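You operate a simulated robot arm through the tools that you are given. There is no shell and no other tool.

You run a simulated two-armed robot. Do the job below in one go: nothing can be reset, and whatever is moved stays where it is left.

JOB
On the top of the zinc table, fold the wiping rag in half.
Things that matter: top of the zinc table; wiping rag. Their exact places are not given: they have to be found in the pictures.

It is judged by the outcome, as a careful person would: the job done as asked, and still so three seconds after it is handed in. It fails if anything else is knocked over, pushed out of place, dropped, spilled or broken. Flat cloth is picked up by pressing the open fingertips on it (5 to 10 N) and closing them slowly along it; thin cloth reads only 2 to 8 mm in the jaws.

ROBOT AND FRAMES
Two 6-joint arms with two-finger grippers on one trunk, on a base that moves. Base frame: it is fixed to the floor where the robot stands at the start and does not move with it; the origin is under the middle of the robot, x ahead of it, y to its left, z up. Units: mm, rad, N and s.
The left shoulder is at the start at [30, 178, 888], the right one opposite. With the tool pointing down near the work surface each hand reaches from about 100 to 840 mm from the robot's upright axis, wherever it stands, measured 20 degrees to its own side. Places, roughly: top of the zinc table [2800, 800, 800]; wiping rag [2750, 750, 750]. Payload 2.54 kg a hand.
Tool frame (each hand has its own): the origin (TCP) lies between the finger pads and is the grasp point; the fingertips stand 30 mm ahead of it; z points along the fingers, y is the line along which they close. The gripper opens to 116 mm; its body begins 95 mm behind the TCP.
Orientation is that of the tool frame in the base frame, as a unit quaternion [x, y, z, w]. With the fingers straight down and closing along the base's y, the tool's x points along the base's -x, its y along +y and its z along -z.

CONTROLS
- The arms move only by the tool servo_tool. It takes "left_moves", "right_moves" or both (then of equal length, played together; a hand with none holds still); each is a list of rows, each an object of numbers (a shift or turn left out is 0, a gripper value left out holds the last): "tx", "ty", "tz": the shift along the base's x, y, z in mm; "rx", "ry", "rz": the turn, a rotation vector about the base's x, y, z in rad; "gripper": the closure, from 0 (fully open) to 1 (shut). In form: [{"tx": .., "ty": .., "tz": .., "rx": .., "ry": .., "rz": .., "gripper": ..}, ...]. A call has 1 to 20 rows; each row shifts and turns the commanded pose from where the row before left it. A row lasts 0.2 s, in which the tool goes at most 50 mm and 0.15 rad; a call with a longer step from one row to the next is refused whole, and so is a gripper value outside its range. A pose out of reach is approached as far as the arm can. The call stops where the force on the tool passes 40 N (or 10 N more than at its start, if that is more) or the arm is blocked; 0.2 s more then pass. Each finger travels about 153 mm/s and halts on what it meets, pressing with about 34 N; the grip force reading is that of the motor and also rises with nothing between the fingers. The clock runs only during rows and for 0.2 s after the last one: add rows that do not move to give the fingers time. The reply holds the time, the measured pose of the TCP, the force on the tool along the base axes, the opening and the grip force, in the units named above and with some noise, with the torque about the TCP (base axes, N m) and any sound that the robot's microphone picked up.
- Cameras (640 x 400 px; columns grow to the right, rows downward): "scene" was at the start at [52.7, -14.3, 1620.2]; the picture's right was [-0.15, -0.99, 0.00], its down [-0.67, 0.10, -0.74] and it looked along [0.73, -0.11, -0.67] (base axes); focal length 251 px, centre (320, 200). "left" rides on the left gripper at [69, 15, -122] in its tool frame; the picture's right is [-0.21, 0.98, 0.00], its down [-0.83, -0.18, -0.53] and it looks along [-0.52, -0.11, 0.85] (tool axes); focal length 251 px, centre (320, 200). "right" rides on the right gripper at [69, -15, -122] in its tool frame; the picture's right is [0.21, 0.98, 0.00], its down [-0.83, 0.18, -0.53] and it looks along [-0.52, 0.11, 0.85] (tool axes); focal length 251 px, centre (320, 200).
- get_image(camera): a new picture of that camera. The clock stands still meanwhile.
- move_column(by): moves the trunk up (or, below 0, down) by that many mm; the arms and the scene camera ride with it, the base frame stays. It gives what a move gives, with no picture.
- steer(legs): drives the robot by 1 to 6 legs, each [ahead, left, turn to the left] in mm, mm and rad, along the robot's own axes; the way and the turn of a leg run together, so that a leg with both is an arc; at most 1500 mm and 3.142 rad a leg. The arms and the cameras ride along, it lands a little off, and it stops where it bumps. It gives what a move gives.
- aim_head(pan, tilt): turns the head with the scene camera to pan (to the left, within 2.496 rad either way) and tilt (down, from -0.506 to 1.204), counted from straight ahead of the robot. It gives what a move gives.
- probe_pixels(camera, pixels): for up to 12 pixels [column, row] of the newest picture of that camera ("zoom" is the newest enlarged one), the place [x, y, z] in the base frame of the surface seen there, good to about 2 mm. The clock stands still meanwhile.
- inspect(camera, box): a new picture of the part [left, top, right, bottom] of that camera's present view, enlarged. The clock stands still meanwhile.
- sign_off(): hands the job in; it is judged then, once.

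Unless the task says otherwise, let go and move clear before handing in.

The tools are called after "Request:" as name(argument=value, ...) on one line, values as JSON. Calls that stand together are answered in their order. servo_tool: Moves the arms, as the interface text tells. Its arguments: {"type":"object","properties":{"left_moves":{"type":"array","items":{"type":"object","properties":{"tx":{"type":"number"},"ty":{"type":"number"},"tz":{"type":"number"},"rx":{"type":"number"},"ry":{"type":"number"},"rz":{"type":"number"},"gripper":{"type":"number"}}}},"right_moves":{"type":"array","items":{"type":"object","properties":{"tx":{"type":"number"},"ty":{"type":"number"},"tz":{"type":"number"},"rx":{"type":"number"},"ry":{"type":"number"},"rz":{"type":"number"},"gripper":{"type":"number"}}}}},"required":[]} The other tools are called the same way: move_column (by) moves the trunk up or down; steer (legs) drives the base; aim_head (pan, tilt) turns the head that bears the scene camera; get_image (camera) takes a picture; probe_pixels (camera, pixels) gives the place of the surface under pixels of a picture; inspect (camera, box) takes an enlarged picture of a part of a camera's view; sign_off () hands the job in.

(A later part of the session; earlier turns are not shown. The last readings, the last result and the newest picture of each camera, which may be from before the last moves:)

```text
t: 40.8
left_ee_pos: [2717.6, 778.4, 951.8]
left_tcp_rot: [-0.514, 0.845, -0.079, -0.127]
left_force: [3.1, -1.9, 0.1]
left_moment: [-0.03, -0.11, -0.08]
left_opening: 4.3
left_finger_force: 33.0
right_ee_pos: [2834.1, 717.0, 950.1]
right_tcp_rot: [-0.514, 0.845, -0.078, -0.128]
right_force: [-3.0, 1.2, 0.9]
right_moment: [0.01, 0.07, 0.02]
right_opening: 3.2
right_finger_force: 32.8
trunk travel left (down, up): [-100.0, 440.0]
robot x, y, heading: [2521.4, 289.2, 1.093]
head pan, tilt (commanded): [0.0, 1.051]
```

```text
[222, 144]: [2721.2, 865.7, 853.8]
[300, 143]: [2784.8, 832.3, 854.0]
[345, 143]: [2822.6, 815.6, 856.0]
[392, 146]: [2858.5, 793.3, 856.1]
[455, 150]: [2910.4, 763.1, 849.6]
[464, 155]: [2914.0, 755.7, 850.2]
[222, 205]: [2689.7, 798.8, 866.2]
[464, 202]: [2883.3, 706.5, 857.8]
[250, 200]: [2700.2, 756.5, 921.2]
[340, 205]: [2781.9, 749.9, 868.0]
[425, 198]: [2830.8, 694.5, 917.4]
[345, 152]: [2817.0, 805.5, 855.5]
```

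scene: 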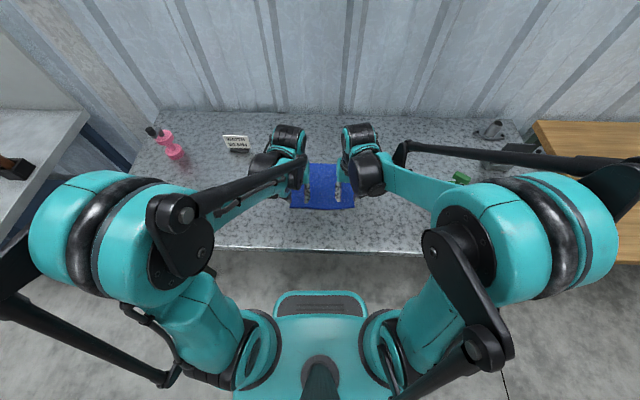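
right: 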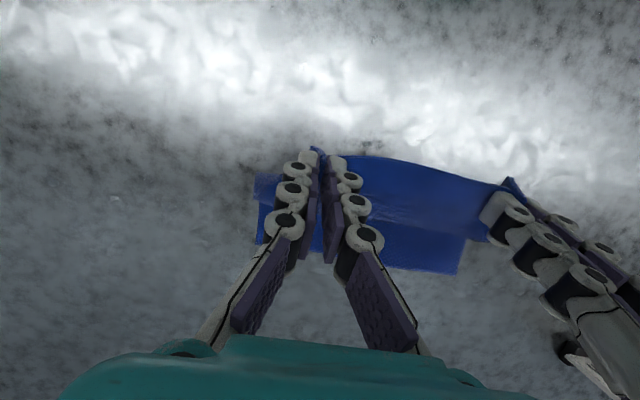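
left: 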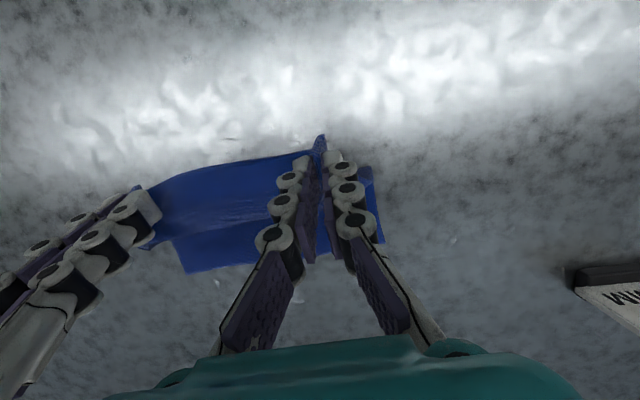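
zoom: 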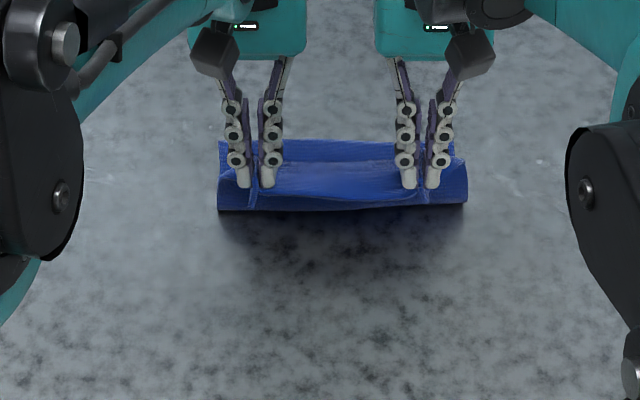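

The lower layer's far edge lies at d≈172 mm (fold line ≈84). Continuing the arc over and down, stopping short of the surface to check.

Request:
servo_tool(left_moves=[{"tx": 4.57, "ty": 9.01, "tz": -1.9, "rx": -0.0356, "ry": 0.0182}, {"tx": 4.57, "ty": 9.01, "tz": -1.9, "rx": -0.0356, "ry": 0.0182}, {"tx": 4.34, "ty": 8.56, "tz": -4.5, "rx": -0.0356, "ry": 0.0182}, {"tx": 4.34, "ty": 8.56, "tz": -4.5, "rx": -0.0356, "ry": 0.0182}, {"tx": 3.42, "ty": 6.73, "tz": -6.6, "rx": -0.0356, "ry": 0.0182}, {"tx": 3.42, "ty": 6.73, "tz": -6.6, "rx": -0.0356, "ry": 0.0182}, {"tx": 2.38, "ty": 4.68, "tz": -7.95, "rx": -0.0267, "ry": 0.0137}, {"tx": 2.38, "ty": 4.68, "tz": -7.95, "rx": -0.0267, "ry": 0.0137}, {}], right_moves=[{"tx": 4.57, "ty": 9.01, "tz": -1.9, "rx": -0.0356, "ry": 0.0182}, {"tx": 4.57, "ty": 9.01, "tz": -1.9, "rx": -0.0356, "ry": 0.0182}, {"tx": 4.34, "ty": 8.56, "tz": -4.5, "rx": -0.0356, "ry": 0.0182}, {"tx": 4.34, "ty": 8.56, "tz": -4.5, "rx": -0.0356, "ry": 0.0182}, {"tx": 3.42, "ty": 6.73, "tz": -6.6, "rx": -0.0356, "ry": 0.0182}, {"tx": 3.42, "ty": 6.73, "tz": -6.6, "rx": -0.0356, "ry": 0.0182}, {"tx": 2.38, "ty": 4.68, "tz": -7.95, "rx": -0.0267, "ry": 0.0137}, {"tx": 2.38, "ty": 4.68, "tz": -7.95, "rx": -0.0267, "ry": 0.0137}, {}])

Request:
inspect(camera="scene", box=[260, 130, 380, 205])

Request:
get_image(camera="scene")

Request:
get_image(camera="left")

```text
t: 42.8
left_ee_pos: [2760.8, 826.8, 907.6]
left_tcp_rot: [-0.51, 0.83, -0.13, -0.185]
left_force: [0.5, -1.2, -0.7]
left_moment: [-0.02, 0.01, -0.03]
left_opening: 5.4
left_finger_force: 34.4
left hand out of reach, approached as far as the arm can: row 5, 6, 8
right_ee_pos: [2860.3, 777.9, 908.5]
right_tcp_rot: [-0.504, 0.835, -0.108, -0.194]
right_force: [-0.1, 1.2, -0.1]
right_moment: [-0.06, -0.1, 0.06]
right_opening: 3.3
right_finger_force: 30.5
right hand out of reach, approached as far as the arm can: row 5, 7
trunk travel left (down, up): [-100.0, 440.0]
robot x, y, heading: [2522.7, 290.1, 1.097]
head pan, tilt (commanded): [0.0, 1.051]
```

```text
5.33 times, centred on (320, 168) of scene
```

zoom: 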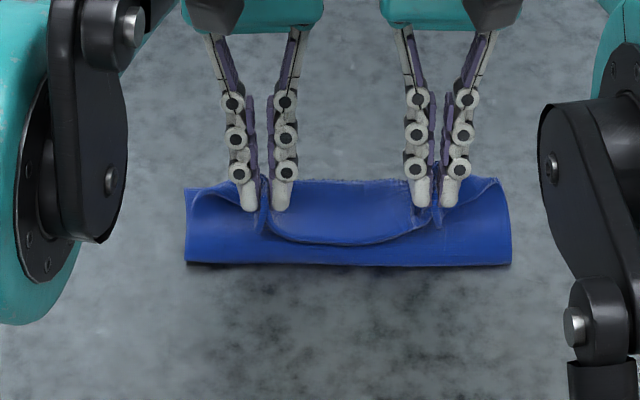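

```text
taken
```

scene: 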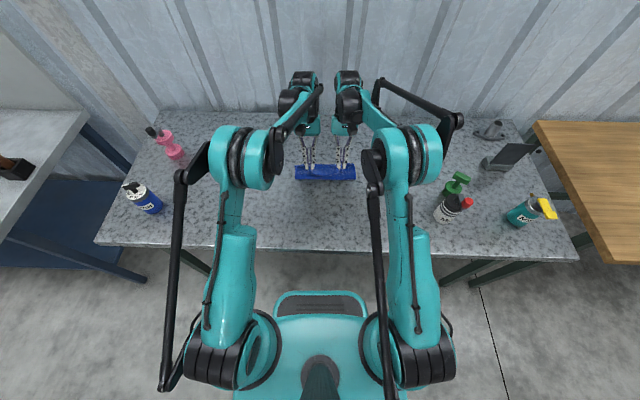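

```text
taken
```

left: 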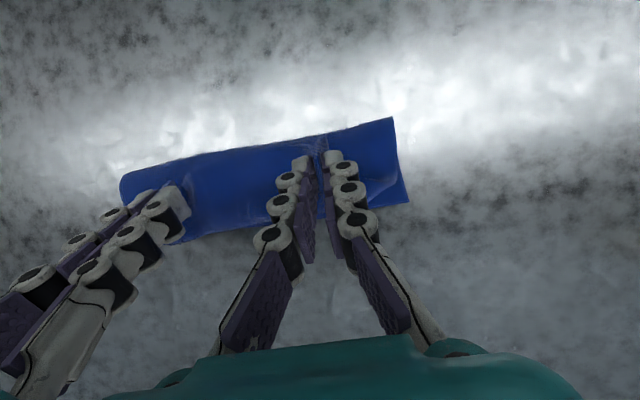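

Both arms hit their reach limit with that wrist roll (hands drifted together to ~111 mm apart), though the fold is over the far side. I'll take back some of the roll so that both hands return to their commanded spacing.

Request:
servo_tool(left_moves=[{"rx": 0.0742, "ry": -0.038}, {"rx": 0.0742, "ry": -0.038}, {"rx": 0.0742, "ry": -0.038}, {}], right_moves=[{"rx": 0.0742, "ry": -0.038}, {"rx": 0.0742, "ry": -0.038}, {"rx": 0.0742, "ry": -0.038}, {}])

Request:
inspect(camera="scene", box=[260, 130, 380, 205])

```text
t: 43.8
left_ee_pos: [2759.9, 826.2, 908.7]
left_tcp_rot: [-0.519, 0.849, -0.066, -0.08]
left_force: [-0.5, 0.8, -1.9]
left_moment: [-0.06, -0.01, -0.01]
left_opening: 5.2
left_finger_force: 32.7
right_ee_pos: [2862.2, 778.2, 908.2]
right_tcp_rot: [-0.515, 0.85, -0.053, -0.099]
right_force: [-0.5, 0.2, 0.8]
right_moment: [-0.07, -0.04, 0.01]
right_opening: 3.4
right_finger_force: 33.0
trunk travel left (down, up): [-100.0, 440.0]
robot x, y, heading: [2522.4, 289.1, 1.092]
head pan, tilt (commanded): [0.0, 1.051]
```

```text
5.33 times, centred on (320, 168) of scene
```

zoom: 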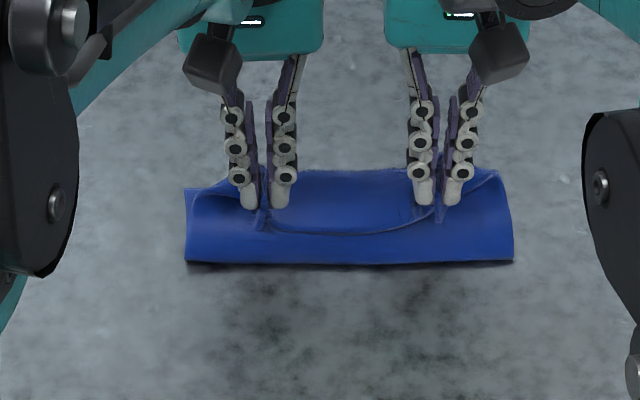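

The command rebased; hands are at d≈157 mm with a small roll. The middle of the edge sags (zoom (340,233)) because the hands came together, so I'll spread them back to ~130 mm apart and lower partway.

Request:
servo_tool(left_moves=[{"tx": -4.5, "ty": 1.5}, {"tx": -4.5, "ty": 1.6}, {"tx": -4.4, "ty": 1.5}, {"tz": -4}, {"tz": -4}, {}], right_moves=[{"tx": 1.0, "ty": -1.8}, {"tx": 1.0, "ty": -1.8}, {"tx": 0.9, "ty": -1.8}, {"tz": -4}, {"tz": -4}, {}])

Request:
inspect(camera="scene", box=[260, 130, 380, 205])

Request:
get_image(camera="left")

Request:
get_image(camera="right")

```text
t: 45.2
left_ee_pos: [2745.4, 830.5, 901.4]
left_tcp_rot: [-0.518, 0.849, -0.066, -0.08]
left_force: [5.2, -1.8, -1.1]
left_moment: [-0.08, -0.2, -0.03]
left_opening: 4.6
left_finger_force: 33.0
right_ee_pos: [2864.6, 770.2, 900.9]
right_tcp_rot: [-0.515, 0.85, -0.052, -0.101]
right_force: [-4.2, 3.5, 0.2]
right_moment: [0.04, 0.09, 0.05]
right_opening: 3.6
right_finger_force: 32.8
trunk travel left (down, up): [-100.0, 440.0]
robot x, y, heading: [2520.0, 292.4, 1.092]
head pan, tilt (commanded): [0.0, 1.051]
```

```text
5.33 times, centred on (320, 168) of scene
```

zoom: 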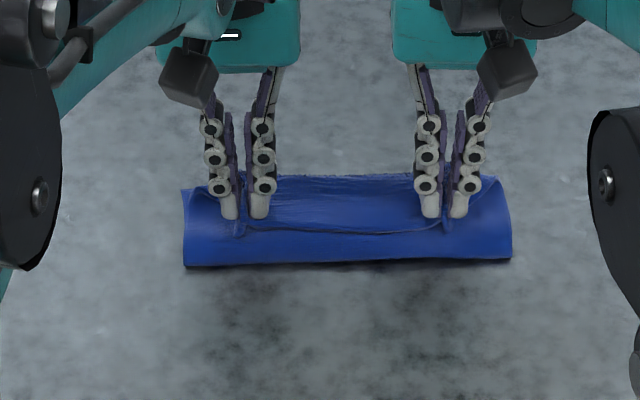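

```text
taken
```

left: 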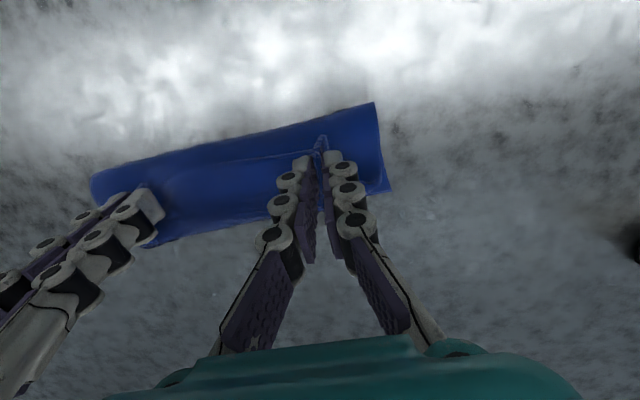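

```text
taken
```

right: 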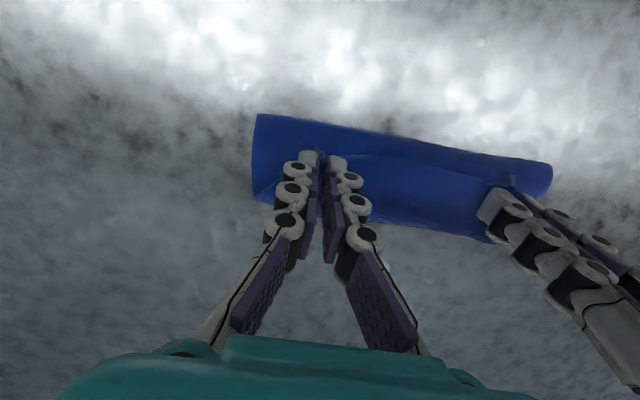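

The edge between the hands is straight again (zoom y≈230). Lowering to lay the held edge onto the lower layer and relaxing the side tension slightly.

Request:
servo_tool(left_moves=[{"tx": 0.9, "ty": -0.5, "tz": -3}, {"tz": -3}, {"tz": -2}, {}], right_moves=[{"tx": -0.9, "ty": 0.5, "tz": -3}, {"tz": -3}, {"tz": -2}, {}])

Request:
inspect(camera="scene", box=[260, 130, 380, 205])

```text
t: 46.2
left_ee_pos: [2746.7, 831.3, 892.9]
left_tcp_rot: [-0.519, 0.849, -0.066, -0.08]
left_force: [3.5, -1.2, 0.8]
left_moment: [-0.05, -0.16, -0.02]
left_opening: 3.8
left_finger_force: 33.2
right_ee_pos: [2865.1, 771.1, 893.4]
right_tcp_rot: [-0.515, 0.849, -0.053, -0.1]
right_force: [-4.1, 1.1, 2.7]
right_moment: [0.01, 0.09, 0.04]
right_opening: 3.7
right_finger_force: 33.0
trunk travel left (down, up): [-100.0, 440.0]
robot x, y, heading: [2529.3, 291.3, 1.091]
head pan, tilt (commanded): [0.0, 1.051]
```

```text
5.33 times, centred on (320, 168) of scene
```

zoom: 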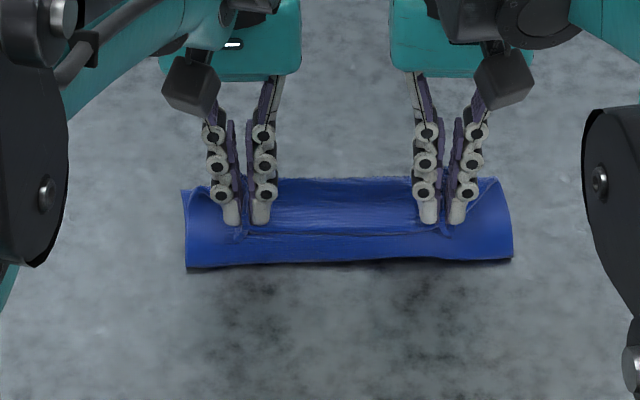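

Request:
servo_tool(left_moves=[{"tz": -2}, {"tz": -1}, {}], right_moves=[{"tz": -1.5}, {"tz": -1}, {}])

Request:
inspect(camera="scene", box=[280, 150, 360, 200])

Request:
probe_pixels(camera="zoom", pixels=[[40, 215], [595, 205], [300, 125], [300, 180], [300, 205], [300, 222], [200, 235], [450, 220], [60, 115], [580, 110], [300, 150], [25, 140]])

```text
t: 47.0
left_ee_pos: [2747.8, 831.6, 890.8]
left_tcp_rot: [-0.519, 0.849, -0.066, -0.08]
left_force: [3.1, -2.2, 3.0]
left_moment: [-0.03, -0.14, -0.02]
left_opening: 4.0
left_finger_force: 32.6
right_ee_pos: [2865.2, 772.0, 890.5]
right_tcp_rot: [-0.515, 0.85, -0.052, -0.1]
right_force: [-3.3, 1.2, 2.5]
right_moment: [0.01, 0.03, 0.06]
right_opening: 3.9
right_finger_force: 32.5
trunk travel left (down, up): [-100.0, 440.0]
robot x, y, heading: [2524.6, 289.3, 1.096]
head pan, tilt (commanded): [0.0, 1.051]
```

```text
8.00 times, centred on (320, 175) of scene
```

zoom: 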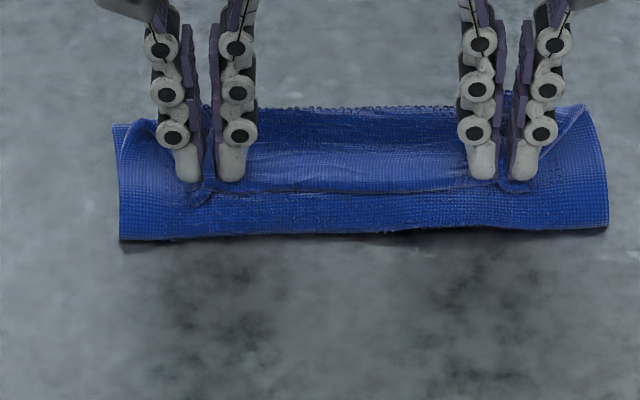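

```text
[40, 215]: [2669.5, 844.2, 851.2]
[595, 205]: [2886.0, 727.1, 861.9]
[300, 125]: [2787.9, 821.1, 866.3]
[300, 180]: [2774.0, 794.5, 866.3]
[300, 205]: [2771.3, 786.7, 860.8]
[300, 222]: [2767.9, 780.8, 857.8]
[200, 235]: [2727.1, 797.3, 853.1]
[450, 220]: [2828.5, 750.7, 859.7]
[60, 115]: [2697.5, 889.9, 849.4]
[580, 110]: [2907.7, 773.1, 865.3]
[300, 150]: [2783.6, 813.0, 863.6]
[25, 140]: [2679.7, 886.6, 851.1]
```

The held edge rests on the stack at d≈133–150 mm, but the crease seems to be at d≈114, closer to the far edge than expected. Let me measure the far edge carefully.

Request:
probe_pixels(camera="zoom", pixels=[[300, 108], [350, 108], [400, 108], [300, 102], [400, 102], [120, 130], [125, 160], [122, 200], [122, 236], [590, 110], [606, 180], [604, 226]])

Request:
get_image(camera="left")

Request:
get_image(camera="right")

```text
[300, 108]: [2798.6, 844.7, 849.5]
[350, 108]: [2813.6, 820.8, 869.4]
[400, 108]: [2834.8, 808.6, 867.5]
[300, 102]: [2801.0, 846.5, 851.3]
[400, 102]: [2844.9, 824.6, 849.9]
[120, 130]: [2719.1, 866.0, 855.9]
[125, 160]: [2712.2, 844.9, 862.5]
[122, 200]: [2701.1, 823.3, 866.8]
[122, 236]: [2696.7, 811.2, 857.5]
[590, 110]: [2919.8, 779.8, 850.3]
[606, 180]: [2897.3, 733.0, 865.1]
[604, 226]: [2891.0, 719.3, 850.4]
```

```text
taken
```

left: 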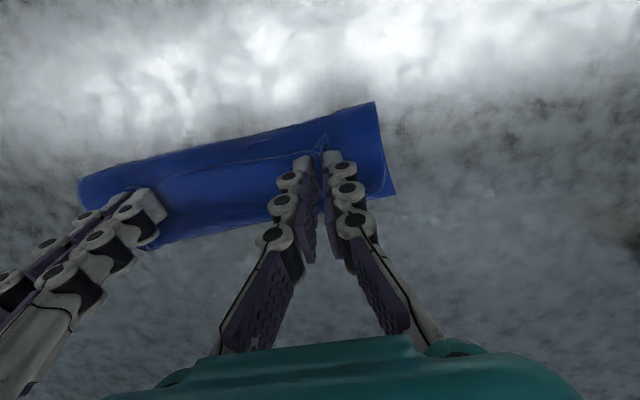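

```text
taken
```

right: 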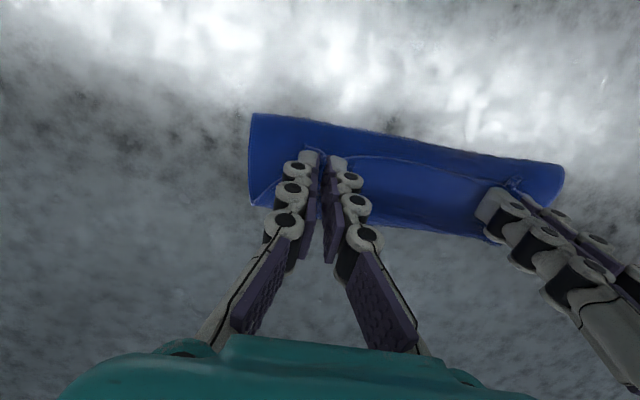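

The far edge of the lower layer is still at d≈172 but the crease has been pulled to d≈113 (it should be ≈84) because the held edge folds back about 37 mm. I'll lift and bring the hands back toward the fold line so the lower layer re-lays, keeping hold.

Request:
servo_tool(left_moves=[{"tx": -1.81, "ty": -3.57, "tz": 8}, {"tx": -2.72, "ty": -5.35, "tz": 8}, {"tx": -3.62, "ty": -7.14, "tz": 7}, {"tx": -4.07, "ty": -8.03, "tz": 6}, {"tx": -4.07, "ty": -8.03, "tz": 5}, {"tx": -3.44, "ty": -6.78, "tz": 3}, {}], right_moves=[{"tx": -1.81, "ty": -3.57, "tz": 8}, {"tx": -2.72, "ty": -5.35, "tz": 8}, {"tx": -3.62, "ty": -7.14, "tz": 7}, {"tx": -4.07, "ty": -8.03, "tz": 6}, {"tx": -4.07, "ty": -8.03, "tz": 5}, {"tx": -3.44, "ty": -6.78, "tz": 3}, {}])

Request:
inspect(camera="scene", box=[280, 150, 360, 200])

Request:
get_image(camera="left")

```text
t: 48.6
left_ee_pos: [2726.5, 791.7, 927.3]
left_tcp_rot: [-0.52, 0.848, -0.067, -0.081]
left_force: [3.4, -2.2, -0.1]
left_moment: [-0.1, -0.14, -0.05]
left_opening: 4.4
left_finger_force: 33.4
right_ee_pos: [2844.4, 733.5, 928.9]
right_tcp_rot: [-0.515, 0.85, -0.052, -0.1]
right_force: [-3.9, 1.0, 0.8]
right_moment: [0.03, 0.03, 0.01]
right_opening: 4.1
right_finger_force: 33.2
trunk travel left (down, up): [-100.0, 440.0]
robot x, y, heading: [2523.9, 294.8, 1.098]
head pan, tilt (commanded): [0.0, 1.051]
```

```text
8.00 times, centred on (320, 175) of scene
```

zoom: 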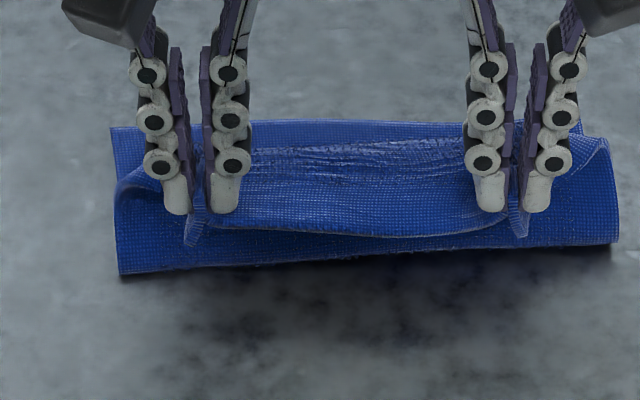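

```text
taken
```

left: 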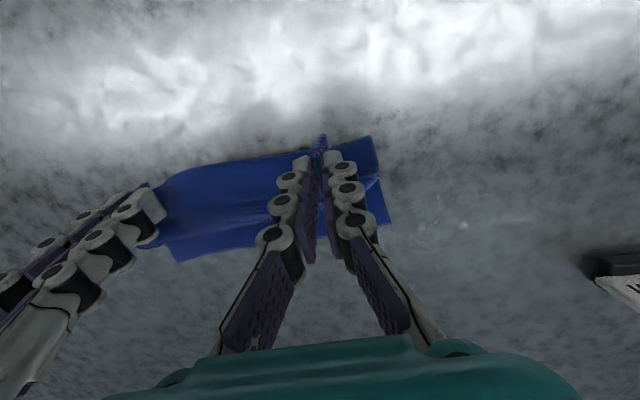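

Request:
probe_pixels(camera="zoom", pixels=[[122, 270], [122, 240], [300, 260], [450, 250], [610, 238], [610, 200], [115, 131], [300, 124], [400, 124], [455, 126], [590, 140], [340, 235]])

Request:
get_image(camera="right")

```text
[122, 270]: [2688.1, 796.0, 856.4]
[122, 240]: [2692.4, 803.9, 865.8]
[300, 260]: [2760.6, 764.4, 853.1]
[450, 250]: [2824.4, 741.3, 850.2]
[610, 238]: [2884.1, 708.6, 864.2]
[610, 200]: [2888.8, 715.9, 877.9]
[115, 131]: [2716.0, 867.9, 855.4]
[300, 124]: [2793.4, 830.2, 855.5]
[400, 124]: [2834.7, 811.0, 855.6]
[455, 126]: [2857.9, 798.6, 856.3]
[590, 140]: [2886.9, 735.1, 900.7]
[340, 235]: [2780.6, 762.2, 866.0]
```

```text
taken
```

right: 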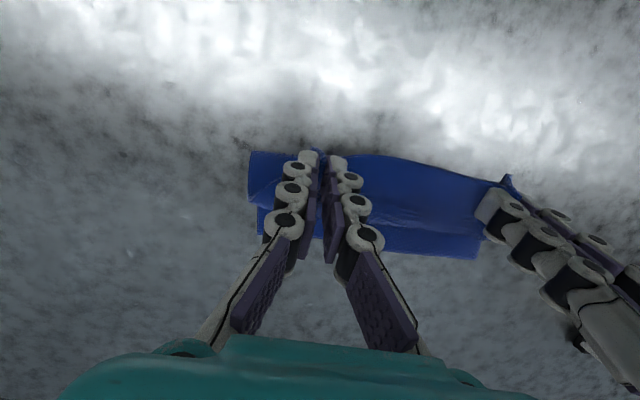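

The lower layer re-laid (crease back to d≈96–103, far edge still ≈174). I'll add as much wrist roll as reach allows here, then set down with the tips near d≈120, so the edge ends up on the far edge once the flap is flipped over.

Request:
servo_tool(left_moves=[{"tx": 1.09, "ty": 2.14, "tz": -0.8, "rx": -0.074, "ry": 0.038}, {"tx": 1.09, "ty": 2.14, "tz": -0.8, "rx": -0.074, "ry": 0.038}, {"tx": 1.09, "ty": 2.14, "tz": -0.8, "rx": -0.074, "ry": 0.038}, {}], right_moves=[{"tx": 1.09, "ty": 2.14, "tz": -0.8, "rx": -0.074, "ry": 0.038}, {"tx": 1.09, "ty": 2.14, "tz": -0.8, "rx": -0.074, "ry": 0.038}, {"tx": 1.09, "ty": 2.14, "tz": -0.8, "rx": -0.074, "ry": 0.038}, {}])

```text
t: 49.6
left_ee_pos: [2730.1, 799.4, 926.6]
left_tcp_rot: [-0.509, 0.83, -0.129, -0.185]
left_force: [1.7, -1.8, -0.6]
left_moment: [0.0, -0.13, -0.03]
left_opening: 4.1
left_finger_force: 33.2
right_ee_pos: [2846.0, 739.7, 925.8]
right_tcp_rot: [-0.504, 0.835, -0.109, -0.195]
right_force: [-2.2, 0.5, -0.2]
right_moment: [0.02, 0.04, 0.03]
right_opening: 4.2
right_finger_force: 34.4
trunk travel left (down, up): [-100.0, 440.0]
robot x, y, heading: [2520.7, 291.1, 1.095]
head pan, tilt (commanded): [0.0, 1.051]
```

The roll of ≈0.45 rad is reachable here. Now moving to the set-down spot and lowering.

Request:
servo_tool(left_moves=[{"tx": 1.81, "ty": 3.57, "tz": -4}, {"tx": 1.81, "ty": 3.57, "tz": -6}, {"tx": 1.81, "ty": 3.57, "tz": -7}, {"tx": 1.36, "ty": 2.68, "tz": -7}, {"tx": 0.9, "ty": 1.78, "tz": -6}, {}], right_moves=[{"tx": 1.81, "ty": 3.57, "tz": -4}, {"tx": 1.81, "ty": 3.57, "tz": -6}, {"tx": 1.81, "ty": 3.57, "tz": -7}, {"tx": 1.36, "ty": 2.68, "tz": -7}, {"tx": 0.9, "ty": 1.78, "tz": -6}, {}])

Request:
inspect(camera="scene", box=[280, 150, 360, 200])

Request:
get_image(camera="left")

```text
t: 51.0
left_ee_pos: [2737.9, 813.6, 894.7]
left_tcp_rot: [-0.51, 0.83, -0.129, -0.185]
left_force: [0.6, -0.5, 0.9]
left_moment: [-0.05, -0.11, -0.04]
left_opening: 3.9
left_finger_force: 33.1
right_ee_pos: [2853.8, 755.6, 895.3]
right_tcp_rot: [-0.505, 0.834, -0.109, -0.194]
right_force: [-2.6, -0.2, -0.2]
right_moment: [0.02, 0.04, 0.03]
right_opening: 4.8
right_finger_force: 32.6
trunk travel left (down, up): [-100.0, 440.0]
robot x, y, heading: [2520.1, 289.6, 1.095]
head pan, tilt (commanded): [0.0, 1.051]
```

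```text
8.00 times, centred on (320, 175) of scene
```

zoom: 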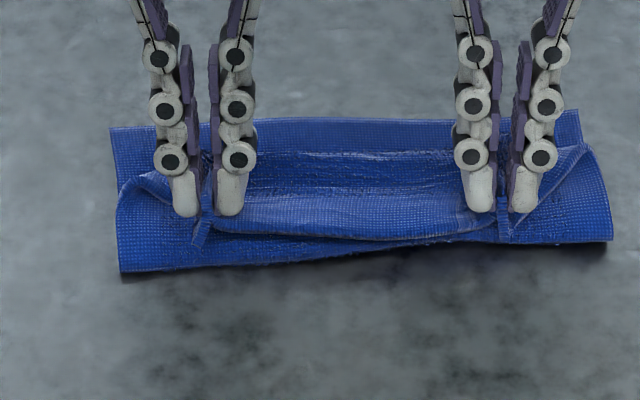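

```text
taken
```

left: 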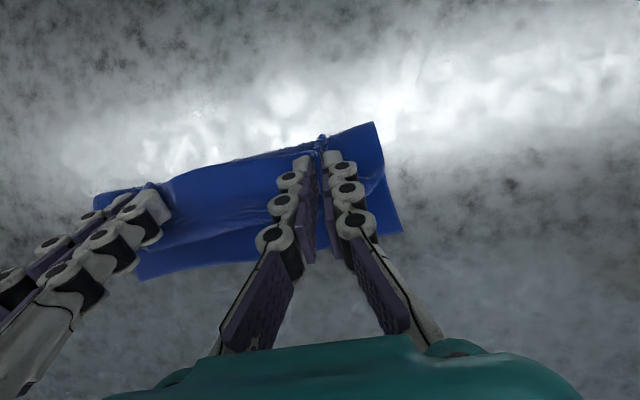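

Request:
servo_tool(left_moves=[{"tz": -3}, {"tz": -3}, {"tz": -1}, {}], right_moves=[{"tz": -3}, {"tz": -3}, {"tz": -1}, {}])

Request:
inspect(camera="scene", box=[280, 150, 360, 200])

```text
t: 52.0
left_ee_pos: [2737.4, 812.7, 887.7]
left_tcp_rot: [-0.51, 0.83, -0.13, -0.185]
left_force: [2.6, 0.1, 7.3]
left_moment: [-0.01, -0.16, -0.03]
left_opening: 4.0
left_finger_force: 32.6
right_ee_pos: [2853.5, 755.0, 888.5]
right_tcp_rot: [-0.504, 0.835, -0.109, -0.194]
right_force: [-2.7, 1.7, 6.5]
right_moment: [-0.05, -0.02, 0.07]
right_opening: 3.9
right_finger_force: 33.6
trunk travel left (down, up): [-100.0, 440.0]
robot x, y, heading: [2524.1, 290.8, 1.09]
head pan, tilt (commanded): [0.0, 1.051]
```

```text
8.00 times, centred on (320, 175) of scene
```

zoom: 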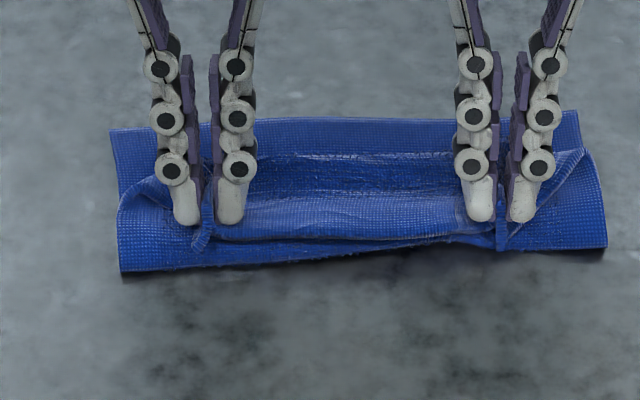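

The held edge presses the stack at ~7 N, with the flap lying back toward the robot (edge line at zoom y≈235, bend at y≈150). I'll ease the pressure, open slowly to spread the rucks and back off.

Request:
servo_tool(left_moves=[{"tz": 1}, {"gripper": 0.95}, {"gripper": 0.92}, {"gripper": 0.89}, {"gripper": 0.86}, {"gripper": 0.83}, {"gripper": 0.8}, {"gripper": 0.77}, {}], right_moves=[{"tz": 1}, {"gripper": 0.95}, {"gripper": 0.92}, {"gripper": 0.89}, {"gripper": 0.86}, {"gripper": 0.83}, {"gripper": 0.8}, {"gripper": 0.77}, {}])

Request:
inspect(camera="scene", box=[280, 150, 360, 200])

Request:
get_image(camera="left")

Request:
get_image(camera="right")

```text
t: 54.0
left_ee_pos: [2738.7, 814.5, 889.2]
left_tcp_rot: [-0.51, 0.83, -0.13, -0.185]
left_force: [-0.6, -0.2, 4.1]
left_moment: [-0.04, 0.05, 0.01]
left_opening: 25.6
left_finger_force: 5.0
right_ee_pos: [2852.2, 754.6, 888.5]
right_tcp_rot: [-0.506, 0.834, -0.109, -0.193]
right_force: [0.4, -0.8, 3.4]
right_moment: [-0.01, 0.01, -0.01]
right_opening: 27.9
right_finger_force: 0.0
trunk travel left (down, up): [-100.0, 440.0]
robot x, y, heading: [2521.5, 291.4, 1.096]
head pan, tilt (commanded): [0.0, 1.051]
```

```text
8.00 times, centred on (320, 175) of scene
```

zoom: 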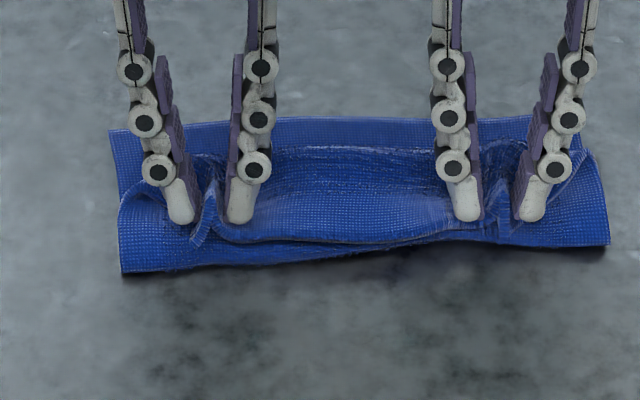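

```text
taken
```

left: 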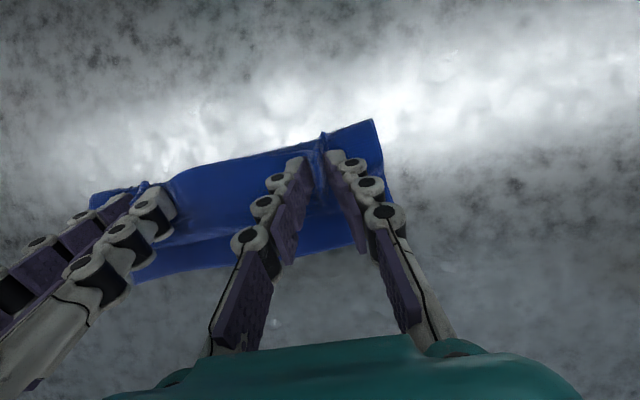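

```text
taken
```

right: 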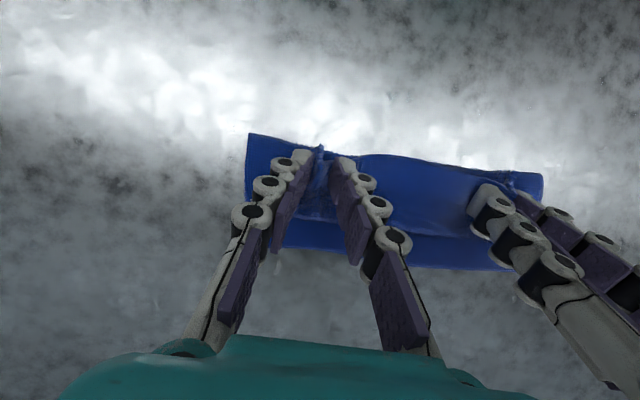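

The jaws are open (26–28 mm) with the rucks between them. Lifting both hands straight up to see how the cloth settles.

Request:
servo_tool(left_moves=[{"tz": 5, "gripper": 0.72}, {"tz": 8, "gripper": 0.7}, {"tz": 12}, {"tz": 20}, {"tz": 25}, {"tz": 30}, {}, {}], right_moves=[{"tz": 5, "gripper": 0.72}, {"tz": 8, "gripper": 0.7}, {"tz": 12}, {"tz": 20}, {"tz": 25}, {"tz": 30}, {}, {}])

Request:
inspect(camera="scene", box=[280, 150, 360, 200])

Request:
get_image(camera="left")

Request:
get_image(camera="right")

```text
t: 55.8
left_ee_pos: [2737.5, 814.5, 989.1]
left_tcp_rot: [-0.51, 0.83, -0.129, -0.185]
left_force: [0.2, -0.4, -0.5]
left_moment: [0.04, 0.0, 0.01]
left_opening: 34.7
left_finger_force: 0.2
right_ee_pos: [2853.8, 755.7, 988.1]
right_tcp_rot: [-0.504, 0.835, -0.109, -0.194]
right_force: [-0.4, -0.2, 0.0]
right_moment: [0.0, -0.02, 0.02]
right_opening: 34.9
right_finger_force: 0.0
trunk travel left (down, up): [-100.0, 440.0]
robot x, y, heading: [2523.1, 292.4, 1.095]
head pan, tilt (commanded): [0.0, 1.051]
```

```text
8.00 times, centred on (320, 175) of scene
```

zoom: 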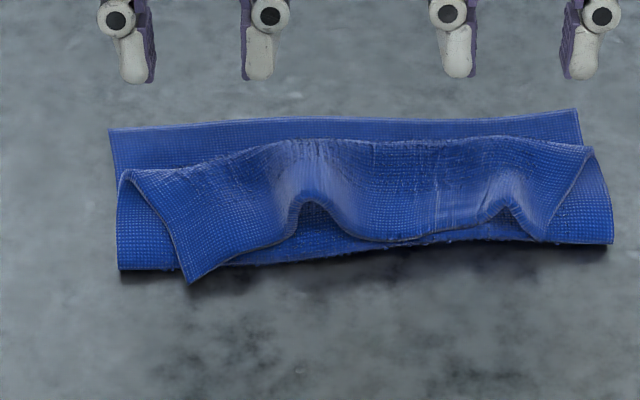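

```text
taken
```

left: 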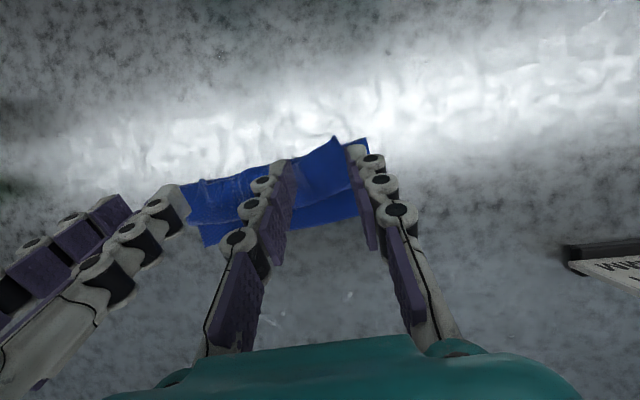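

```text
taken
```

right: 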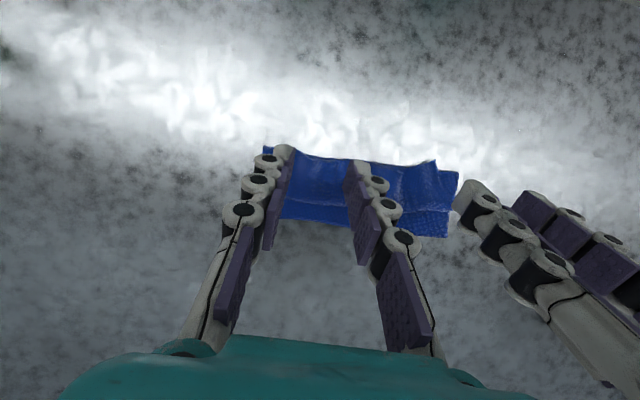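

On release the flap fell back in a Z‑shape: the free edge lies at zoom y≈240 with two raised arches at (310,205) and (505,200), and the bend at y≈145. I'll back the hands off and measure this shape before unrolling the flap forward.

Request:
servo_tool(left_moves=[{"tz": 10, "tx": -20, "ty": 10, "rx": 0.1, "ry": -0.05}, {"tx": -20, "ty": 0, "rx": 0.1, "ry": -0.05}, {"tx": -25, "ty": -10, "rx": 0.1, "ry": -0.05}, {"tx": -30, "ty": -15, "rx": 0.09, "ry": -0.04}, {"tx": -30, "ty": -15}, {}], right_moves=[{"tz": 10, "tx": 20, "ty": -10, "rx": 0.1, "ry": -0.05}, {"tx": 20, "ty": -20, "rx": 0.1, "ry": -0.05}, {"tx": 15, "ty": -25, "rx": 0.1, "ry": -0.05}, {"tx": 15, "ty": -30, "rx": 0.09, "ry": -0.04}, {"tx": 15, "ty": -30}, {}])

Request:
inspect(camera="scene", box=[280, 150, 360, 200])

Request:
get_image(camera="scene")

Request:
get_image(camera="left")

Request:
get_image(camera="right")

```text
t: 57.2
left_ee_pos: [2611.9, 786.2, 999.0]
left_tcp_rot: [-0.521, 0.853, -0.014, -0.005]
left_force: [0.4, 0.5, -0.3]
left_moment: [0.01, 0.0, 0.01]
left_opening: 34.9
left_finger_force: 0.0
right_ee_pos: [2940.6, 638.6, 999.7]
right_tcp_rot: [-0.519, 0.854, -0.001, -0.025]
right_force: [0.1, -0.8, -0.4]
right_moment: [-0.01, 0.03, 0.0]
right_opening: 35.0
right_finger_force: 0.1
trunk travel left (down, up): [-100.0, 440.0]
robot x, y, heading: [2522.5, 287.6, 1.092]
head pan, tilt (commanded): [0.0, 1.051]
```

```text
8.00 times, centred on (320, 175) of scene
```

zoom: 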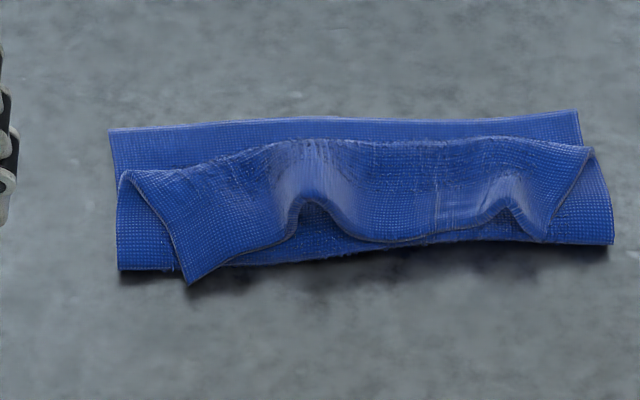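

```text
taken
```

scene: 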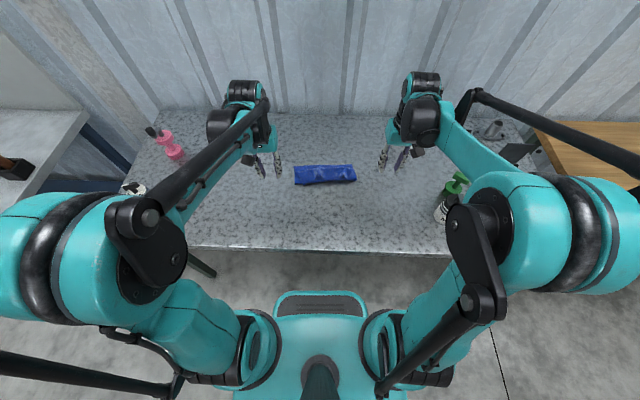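

```text
taken
```

left: 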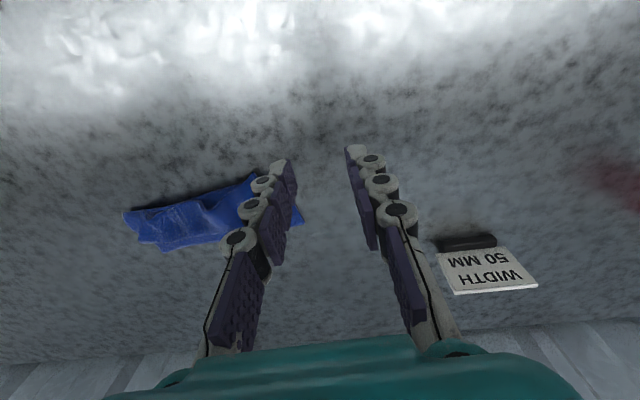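

```text
taken
```

right: 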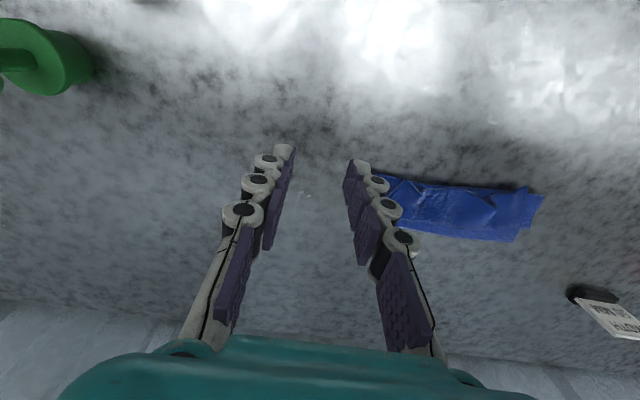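

Request:
probe_pixels(camera="zoom", pixels=[[310, 190], [310, 212], [310, 150], [505, 185], [510, 220], [505, 150], [400, 235], [400, 150], [190, 280], [230, 220], [200, 172], [150, 230]])

Request:
probe_pixels(camera="zoom", pixels=[[120, 266], [350, 256], [450, 242], [610, 240], [115, 132], [300, 122], [420, 122], [575, 115], [575, 180], [280, 240], [350, 225], [540, 235]])

```text
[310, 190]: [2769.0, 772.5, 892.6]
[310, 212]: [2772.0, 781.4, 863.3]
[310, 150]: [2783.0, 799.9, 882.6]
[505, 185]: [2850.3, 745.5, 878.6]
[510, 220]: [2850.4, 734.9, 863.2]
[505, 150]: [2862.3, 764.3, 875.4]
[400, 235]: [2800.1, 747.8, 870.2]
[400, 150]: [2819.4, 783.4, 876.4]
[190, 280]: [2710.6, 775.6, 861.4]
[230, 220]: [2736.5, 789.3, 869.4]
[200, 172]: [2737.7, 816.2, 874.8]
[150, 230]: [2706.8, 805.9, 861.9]
```

```text
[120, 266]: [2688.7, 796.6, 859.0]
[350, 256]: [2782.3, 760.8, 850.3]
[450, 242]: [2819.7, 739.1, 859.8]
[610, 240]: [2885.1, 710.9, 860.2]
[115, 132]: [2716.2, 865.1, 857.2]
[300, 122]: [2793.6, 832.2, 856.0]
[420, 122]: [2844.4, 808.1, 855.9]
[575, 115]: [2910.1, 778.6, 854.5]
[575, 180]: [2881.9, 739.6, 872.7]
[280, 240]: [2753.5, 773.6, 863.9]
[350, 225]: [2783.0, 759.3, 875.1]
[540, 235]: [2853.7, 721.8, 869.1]
```

Measurements: the flap's free edge forms a 30 mm‑high arch near (2770,774) and a 15 mm arch near (2851,745), and the lower layer has turned about 3°. I'll re‑grasp both standing arches with the fingers tilted away from the robot (so there is room to roll them over), hands leaning outward for clearance.

Request:
servo_tool(left_moves=[{"tx": 18.2, "ty": -2.75, "tz": -4.2, "rz": 0.06, "gripper": 0.57}, {"tx": 18.2, "ty": -2.75, "tz": -4.2, "rx": 0.11, "ry": -0.049}, {"tx": 18.2, "ty": -2.75, "tz": -4.2, "rx": 0.11, "ry": -0.049}, {"tx": 18.2, "ty": -2.75, "tz": -4.2, "rx": 0.11, "ry": -0.049}, {"tx": 18.2, "ty": -2.75, "tz": -4.2, "rx": 0.11, "ry": -0.049}, {"tx": 18.2, "ty": -2.75, "tz": -4.2, "rx": 0.11, "ry": -0.049}, {"tx": 18.2, "ty": -2.75, "tz": -4.2, "rx": -0.051, "ry": -0.1145}, {"tx": 18.3, "ty": -2.75, "tz": -4.2, "rx": -0.051, "ry": -0.1145}, {}], right_moves=[{"tx": -11.1, "ty": 11.3, "tz": -4.3, "rz": 0.06, "gripper": 0.57}, {"tx": -11.1, "ty": 11.3, "tz": -4.3, "rx": 0.11, "ry": -0.049}, {"tx": -11.1, "ty": 11.3, "tz": -4.3, "rx": 0.11, "ry": -0.049}, {"tx": -11.1, "ty": 11.3, "tz": -4.3, "rx": 0.11, "ry": -0.049}, {"tx": -11.1, "ty": 11.3, "tz": -4.3, "rx": 0.11, "ry": -0.049}, {"tx": -11.1, "ty": 11.3, "tz": -4.3, "rx": 0.11, "ry": -0.049}, {"tx": -11.1, "ty": 11.2, "tz": -4.3, "rx": 0.051, "ry": 0.1145}, {"tx": -11.2, "ty": 11.1, "tz": -4.3, "rx": 0.051, "ry": 0.1145}, {}])

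Request:
get_image(camera="scene")

Request:
inspect(camera="scene", box=[270, 140, 370, 202])

Request:
get_image(camera="left")

Request:
get_image(camera="right")

```text
t: 59.2
left_ee_pos: [2757.9, 760.3, 965.3]
left_tcp_rot: [-0.546, 0.777, 0.045, 0.309]
left_force: [0.1, 0.1, 0.1]
left_moment: [0.0, -0.02, 0.0]
left_opening: 50.0
left_finger_force: 0.0
right_ee_pos: [2851.5, 730.4, 965.5]
right_tcp_rot: [-0.493, 0.815, 0.261, 0.158]
right_force: [0.6, -0.6, 0.2]
right_moment: [0.0, 0.0, -0.03]
right_opening: 49.8
right_finger_force: 0.0
trunk travel left (down, up): [-100.0, 440.0]
robot x, y, heading: [2525.5, 290.3, 1.089]
head pan, tilt (commanded): [0.0, 1.051]
```

```text
taken
```

scene: 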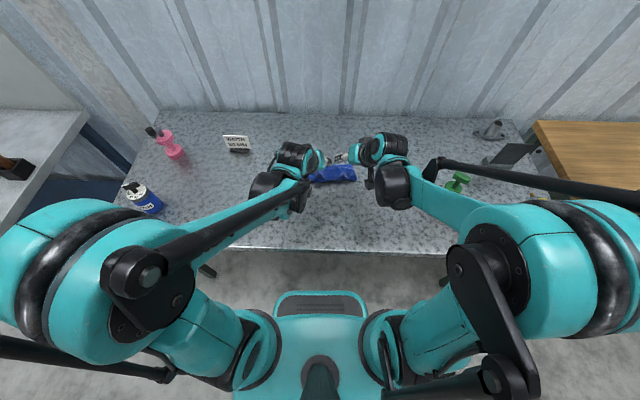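

```text
6.40 times, centred on (320, 171) of scene
```

zoom: 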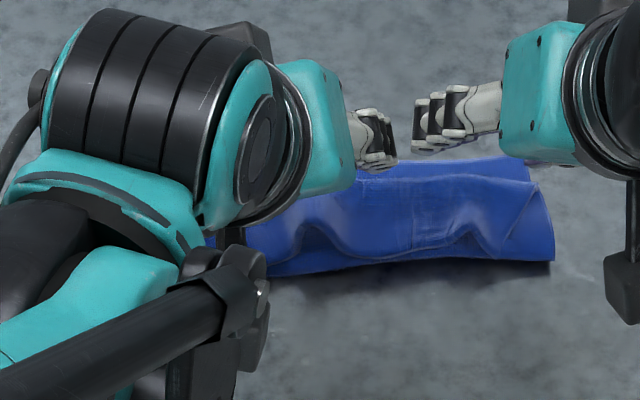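

```text
taken
```

left: 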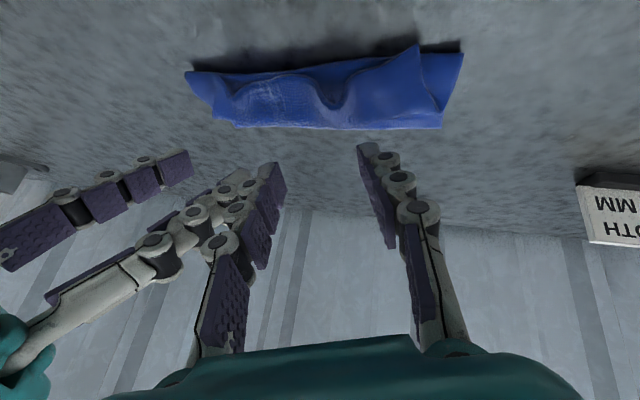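

```text
taken
```

right: 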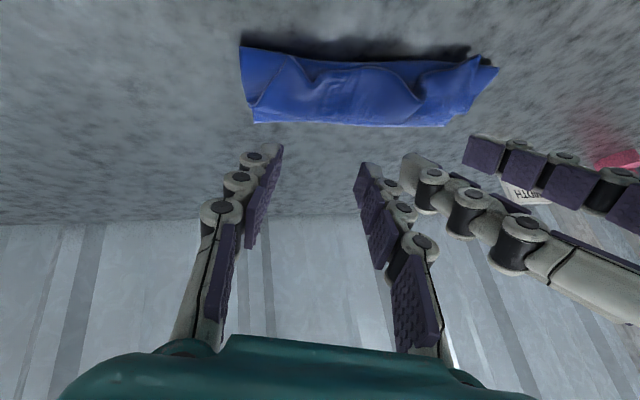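

Orientation is as intended and the arches are visible ahead of the fingers. Descending most of the way toward the arches, then checking.

Request:
servo_tool(left_moves=[{"tx": 0.4, "ty": 1.0, "tz": -10}, {"tx": 0.4, "ty": 1.0, "tz": -10}, {"tx": 0.4, "ty": 1.0, "tz": -10}, {"tx": 0.4, "ty": 1.0, "tz": -10}, {"tx": 0.2, "ty": 0.8, "tz": -8}, {}], right_moves=[{"tx": 0.4, "ty": 0.2, "tz": -10}, {"tx": 0.4, "ty": 0.2, "tz": -10}, {"tx": 0.4, "ty": 0.2, "tz": -10}, {"tx": 0.4, "ty": 0.2, "tz": -10}, {"tx": 0.4, "ty": 0, "tz": -8}, {}])

Request:
get_image(camera="left")

Request:
get_image(camera="right")

Request:
inspect(camera="scene", box=[270, 140, 370, 202])

```text
t: 60.6
left_ee_pos: [2761.2, 765.5, 917.7]
left_tcp_rot: [-0.546, 0.777, 0.046, 0.309]
left_force: [0.2, -0.4, 0.1]
left_moment: [0.0, -0.02, -0.03]
left_opening: 50.2
left_finger_force: 0.0
right_ee_pos: [2853.7, 730.3, 917.3]
right_tcp_rot: [-0.492, 0.815, 0.26, 0.159]
right_force: [1.5, -0.1, -0.4]
right_moment: [-0.01, 0.02, 0.0]
right_opening: 49.9
right_finger_force: 0.0
trunk travel left (down, up): [-100.0, 440.0]
robot x, y, heading: [2522.7, 289.9, 1.092]
head pan, tilt (commanded): [0.0, 1.051]
```

```text
taken
```

left: 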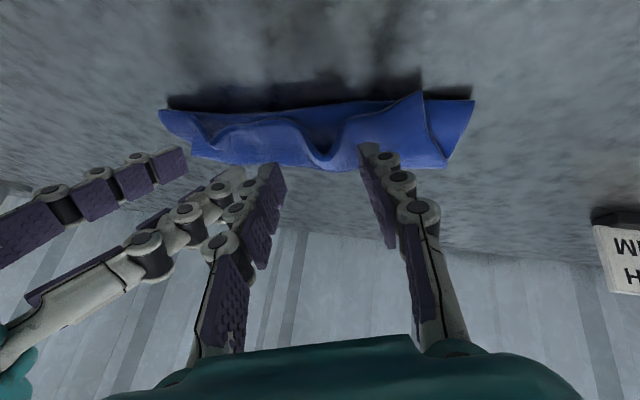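

```text
taken
```

right: 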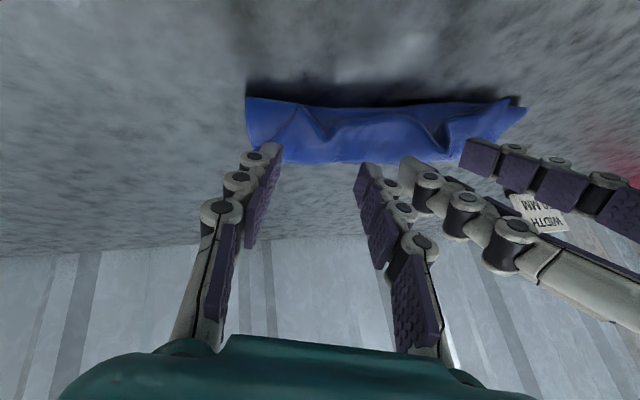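

```text
6.40 times, centred on (320, 171) of scene
```

zoom: 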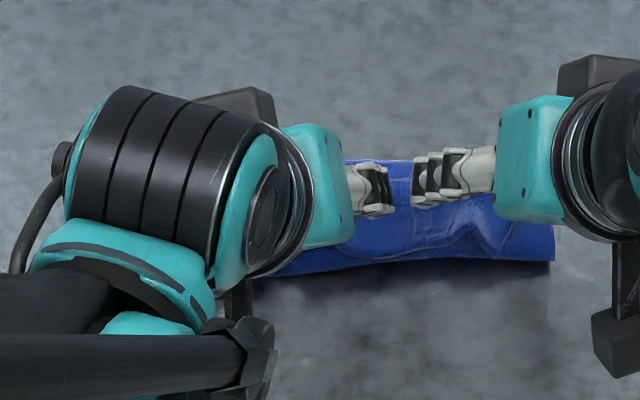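

Both arches sit centred between the fingers (left picture (322,150), right picture (312,130)). Final descent onto the arches.

Request:
servo_tool(left_moves=[{"tz": -7}, {"tz": -7}, {"tz": -6}, {}], right_moves=[{"tz": -8}, {"tz": -8}, {"tz": -6}, {}])

Request:
get_image(camera="left")

Request:
get_image(camera="right")

```text
t: 61.6
left_ee_pos: [2760.2, 767.5, 897.4]
left_tcp_rot: [-0.547, 0.777, 0.045, 0.308]
left_force: [0.5, 0.6, 0.3]
left_moment: [0.02, 0.02, 0.03]
left_opening: 49.7
left_finger_force: 0.1
right_ee_pos: [2854.2, 729.6, 895.3]
right_tcp_rot: [-0.492, 0.816, 0.259, 0.159]
right_force: [-0.2, 0.9, 1.0]
right_moment: [-0.01, 0.01, 0.01]
right_opening: 49.9
right_finger_force: 0.1
trunk travel left (down, up): [-100.0, 440.0]
robot x, y, heading: [2521.2, 290.5, 1.094]
head pan, tilt (commanded): [0.0, 1.051]
```

```text
taken
```

left: 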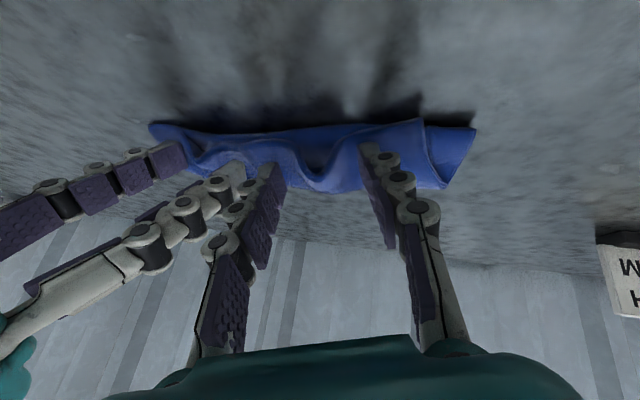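

```text
taken
```

right: 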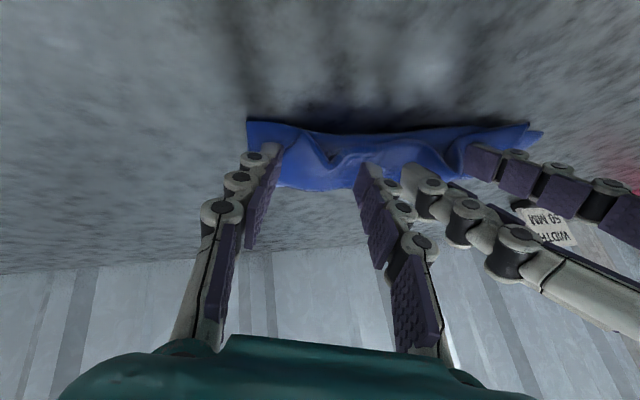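

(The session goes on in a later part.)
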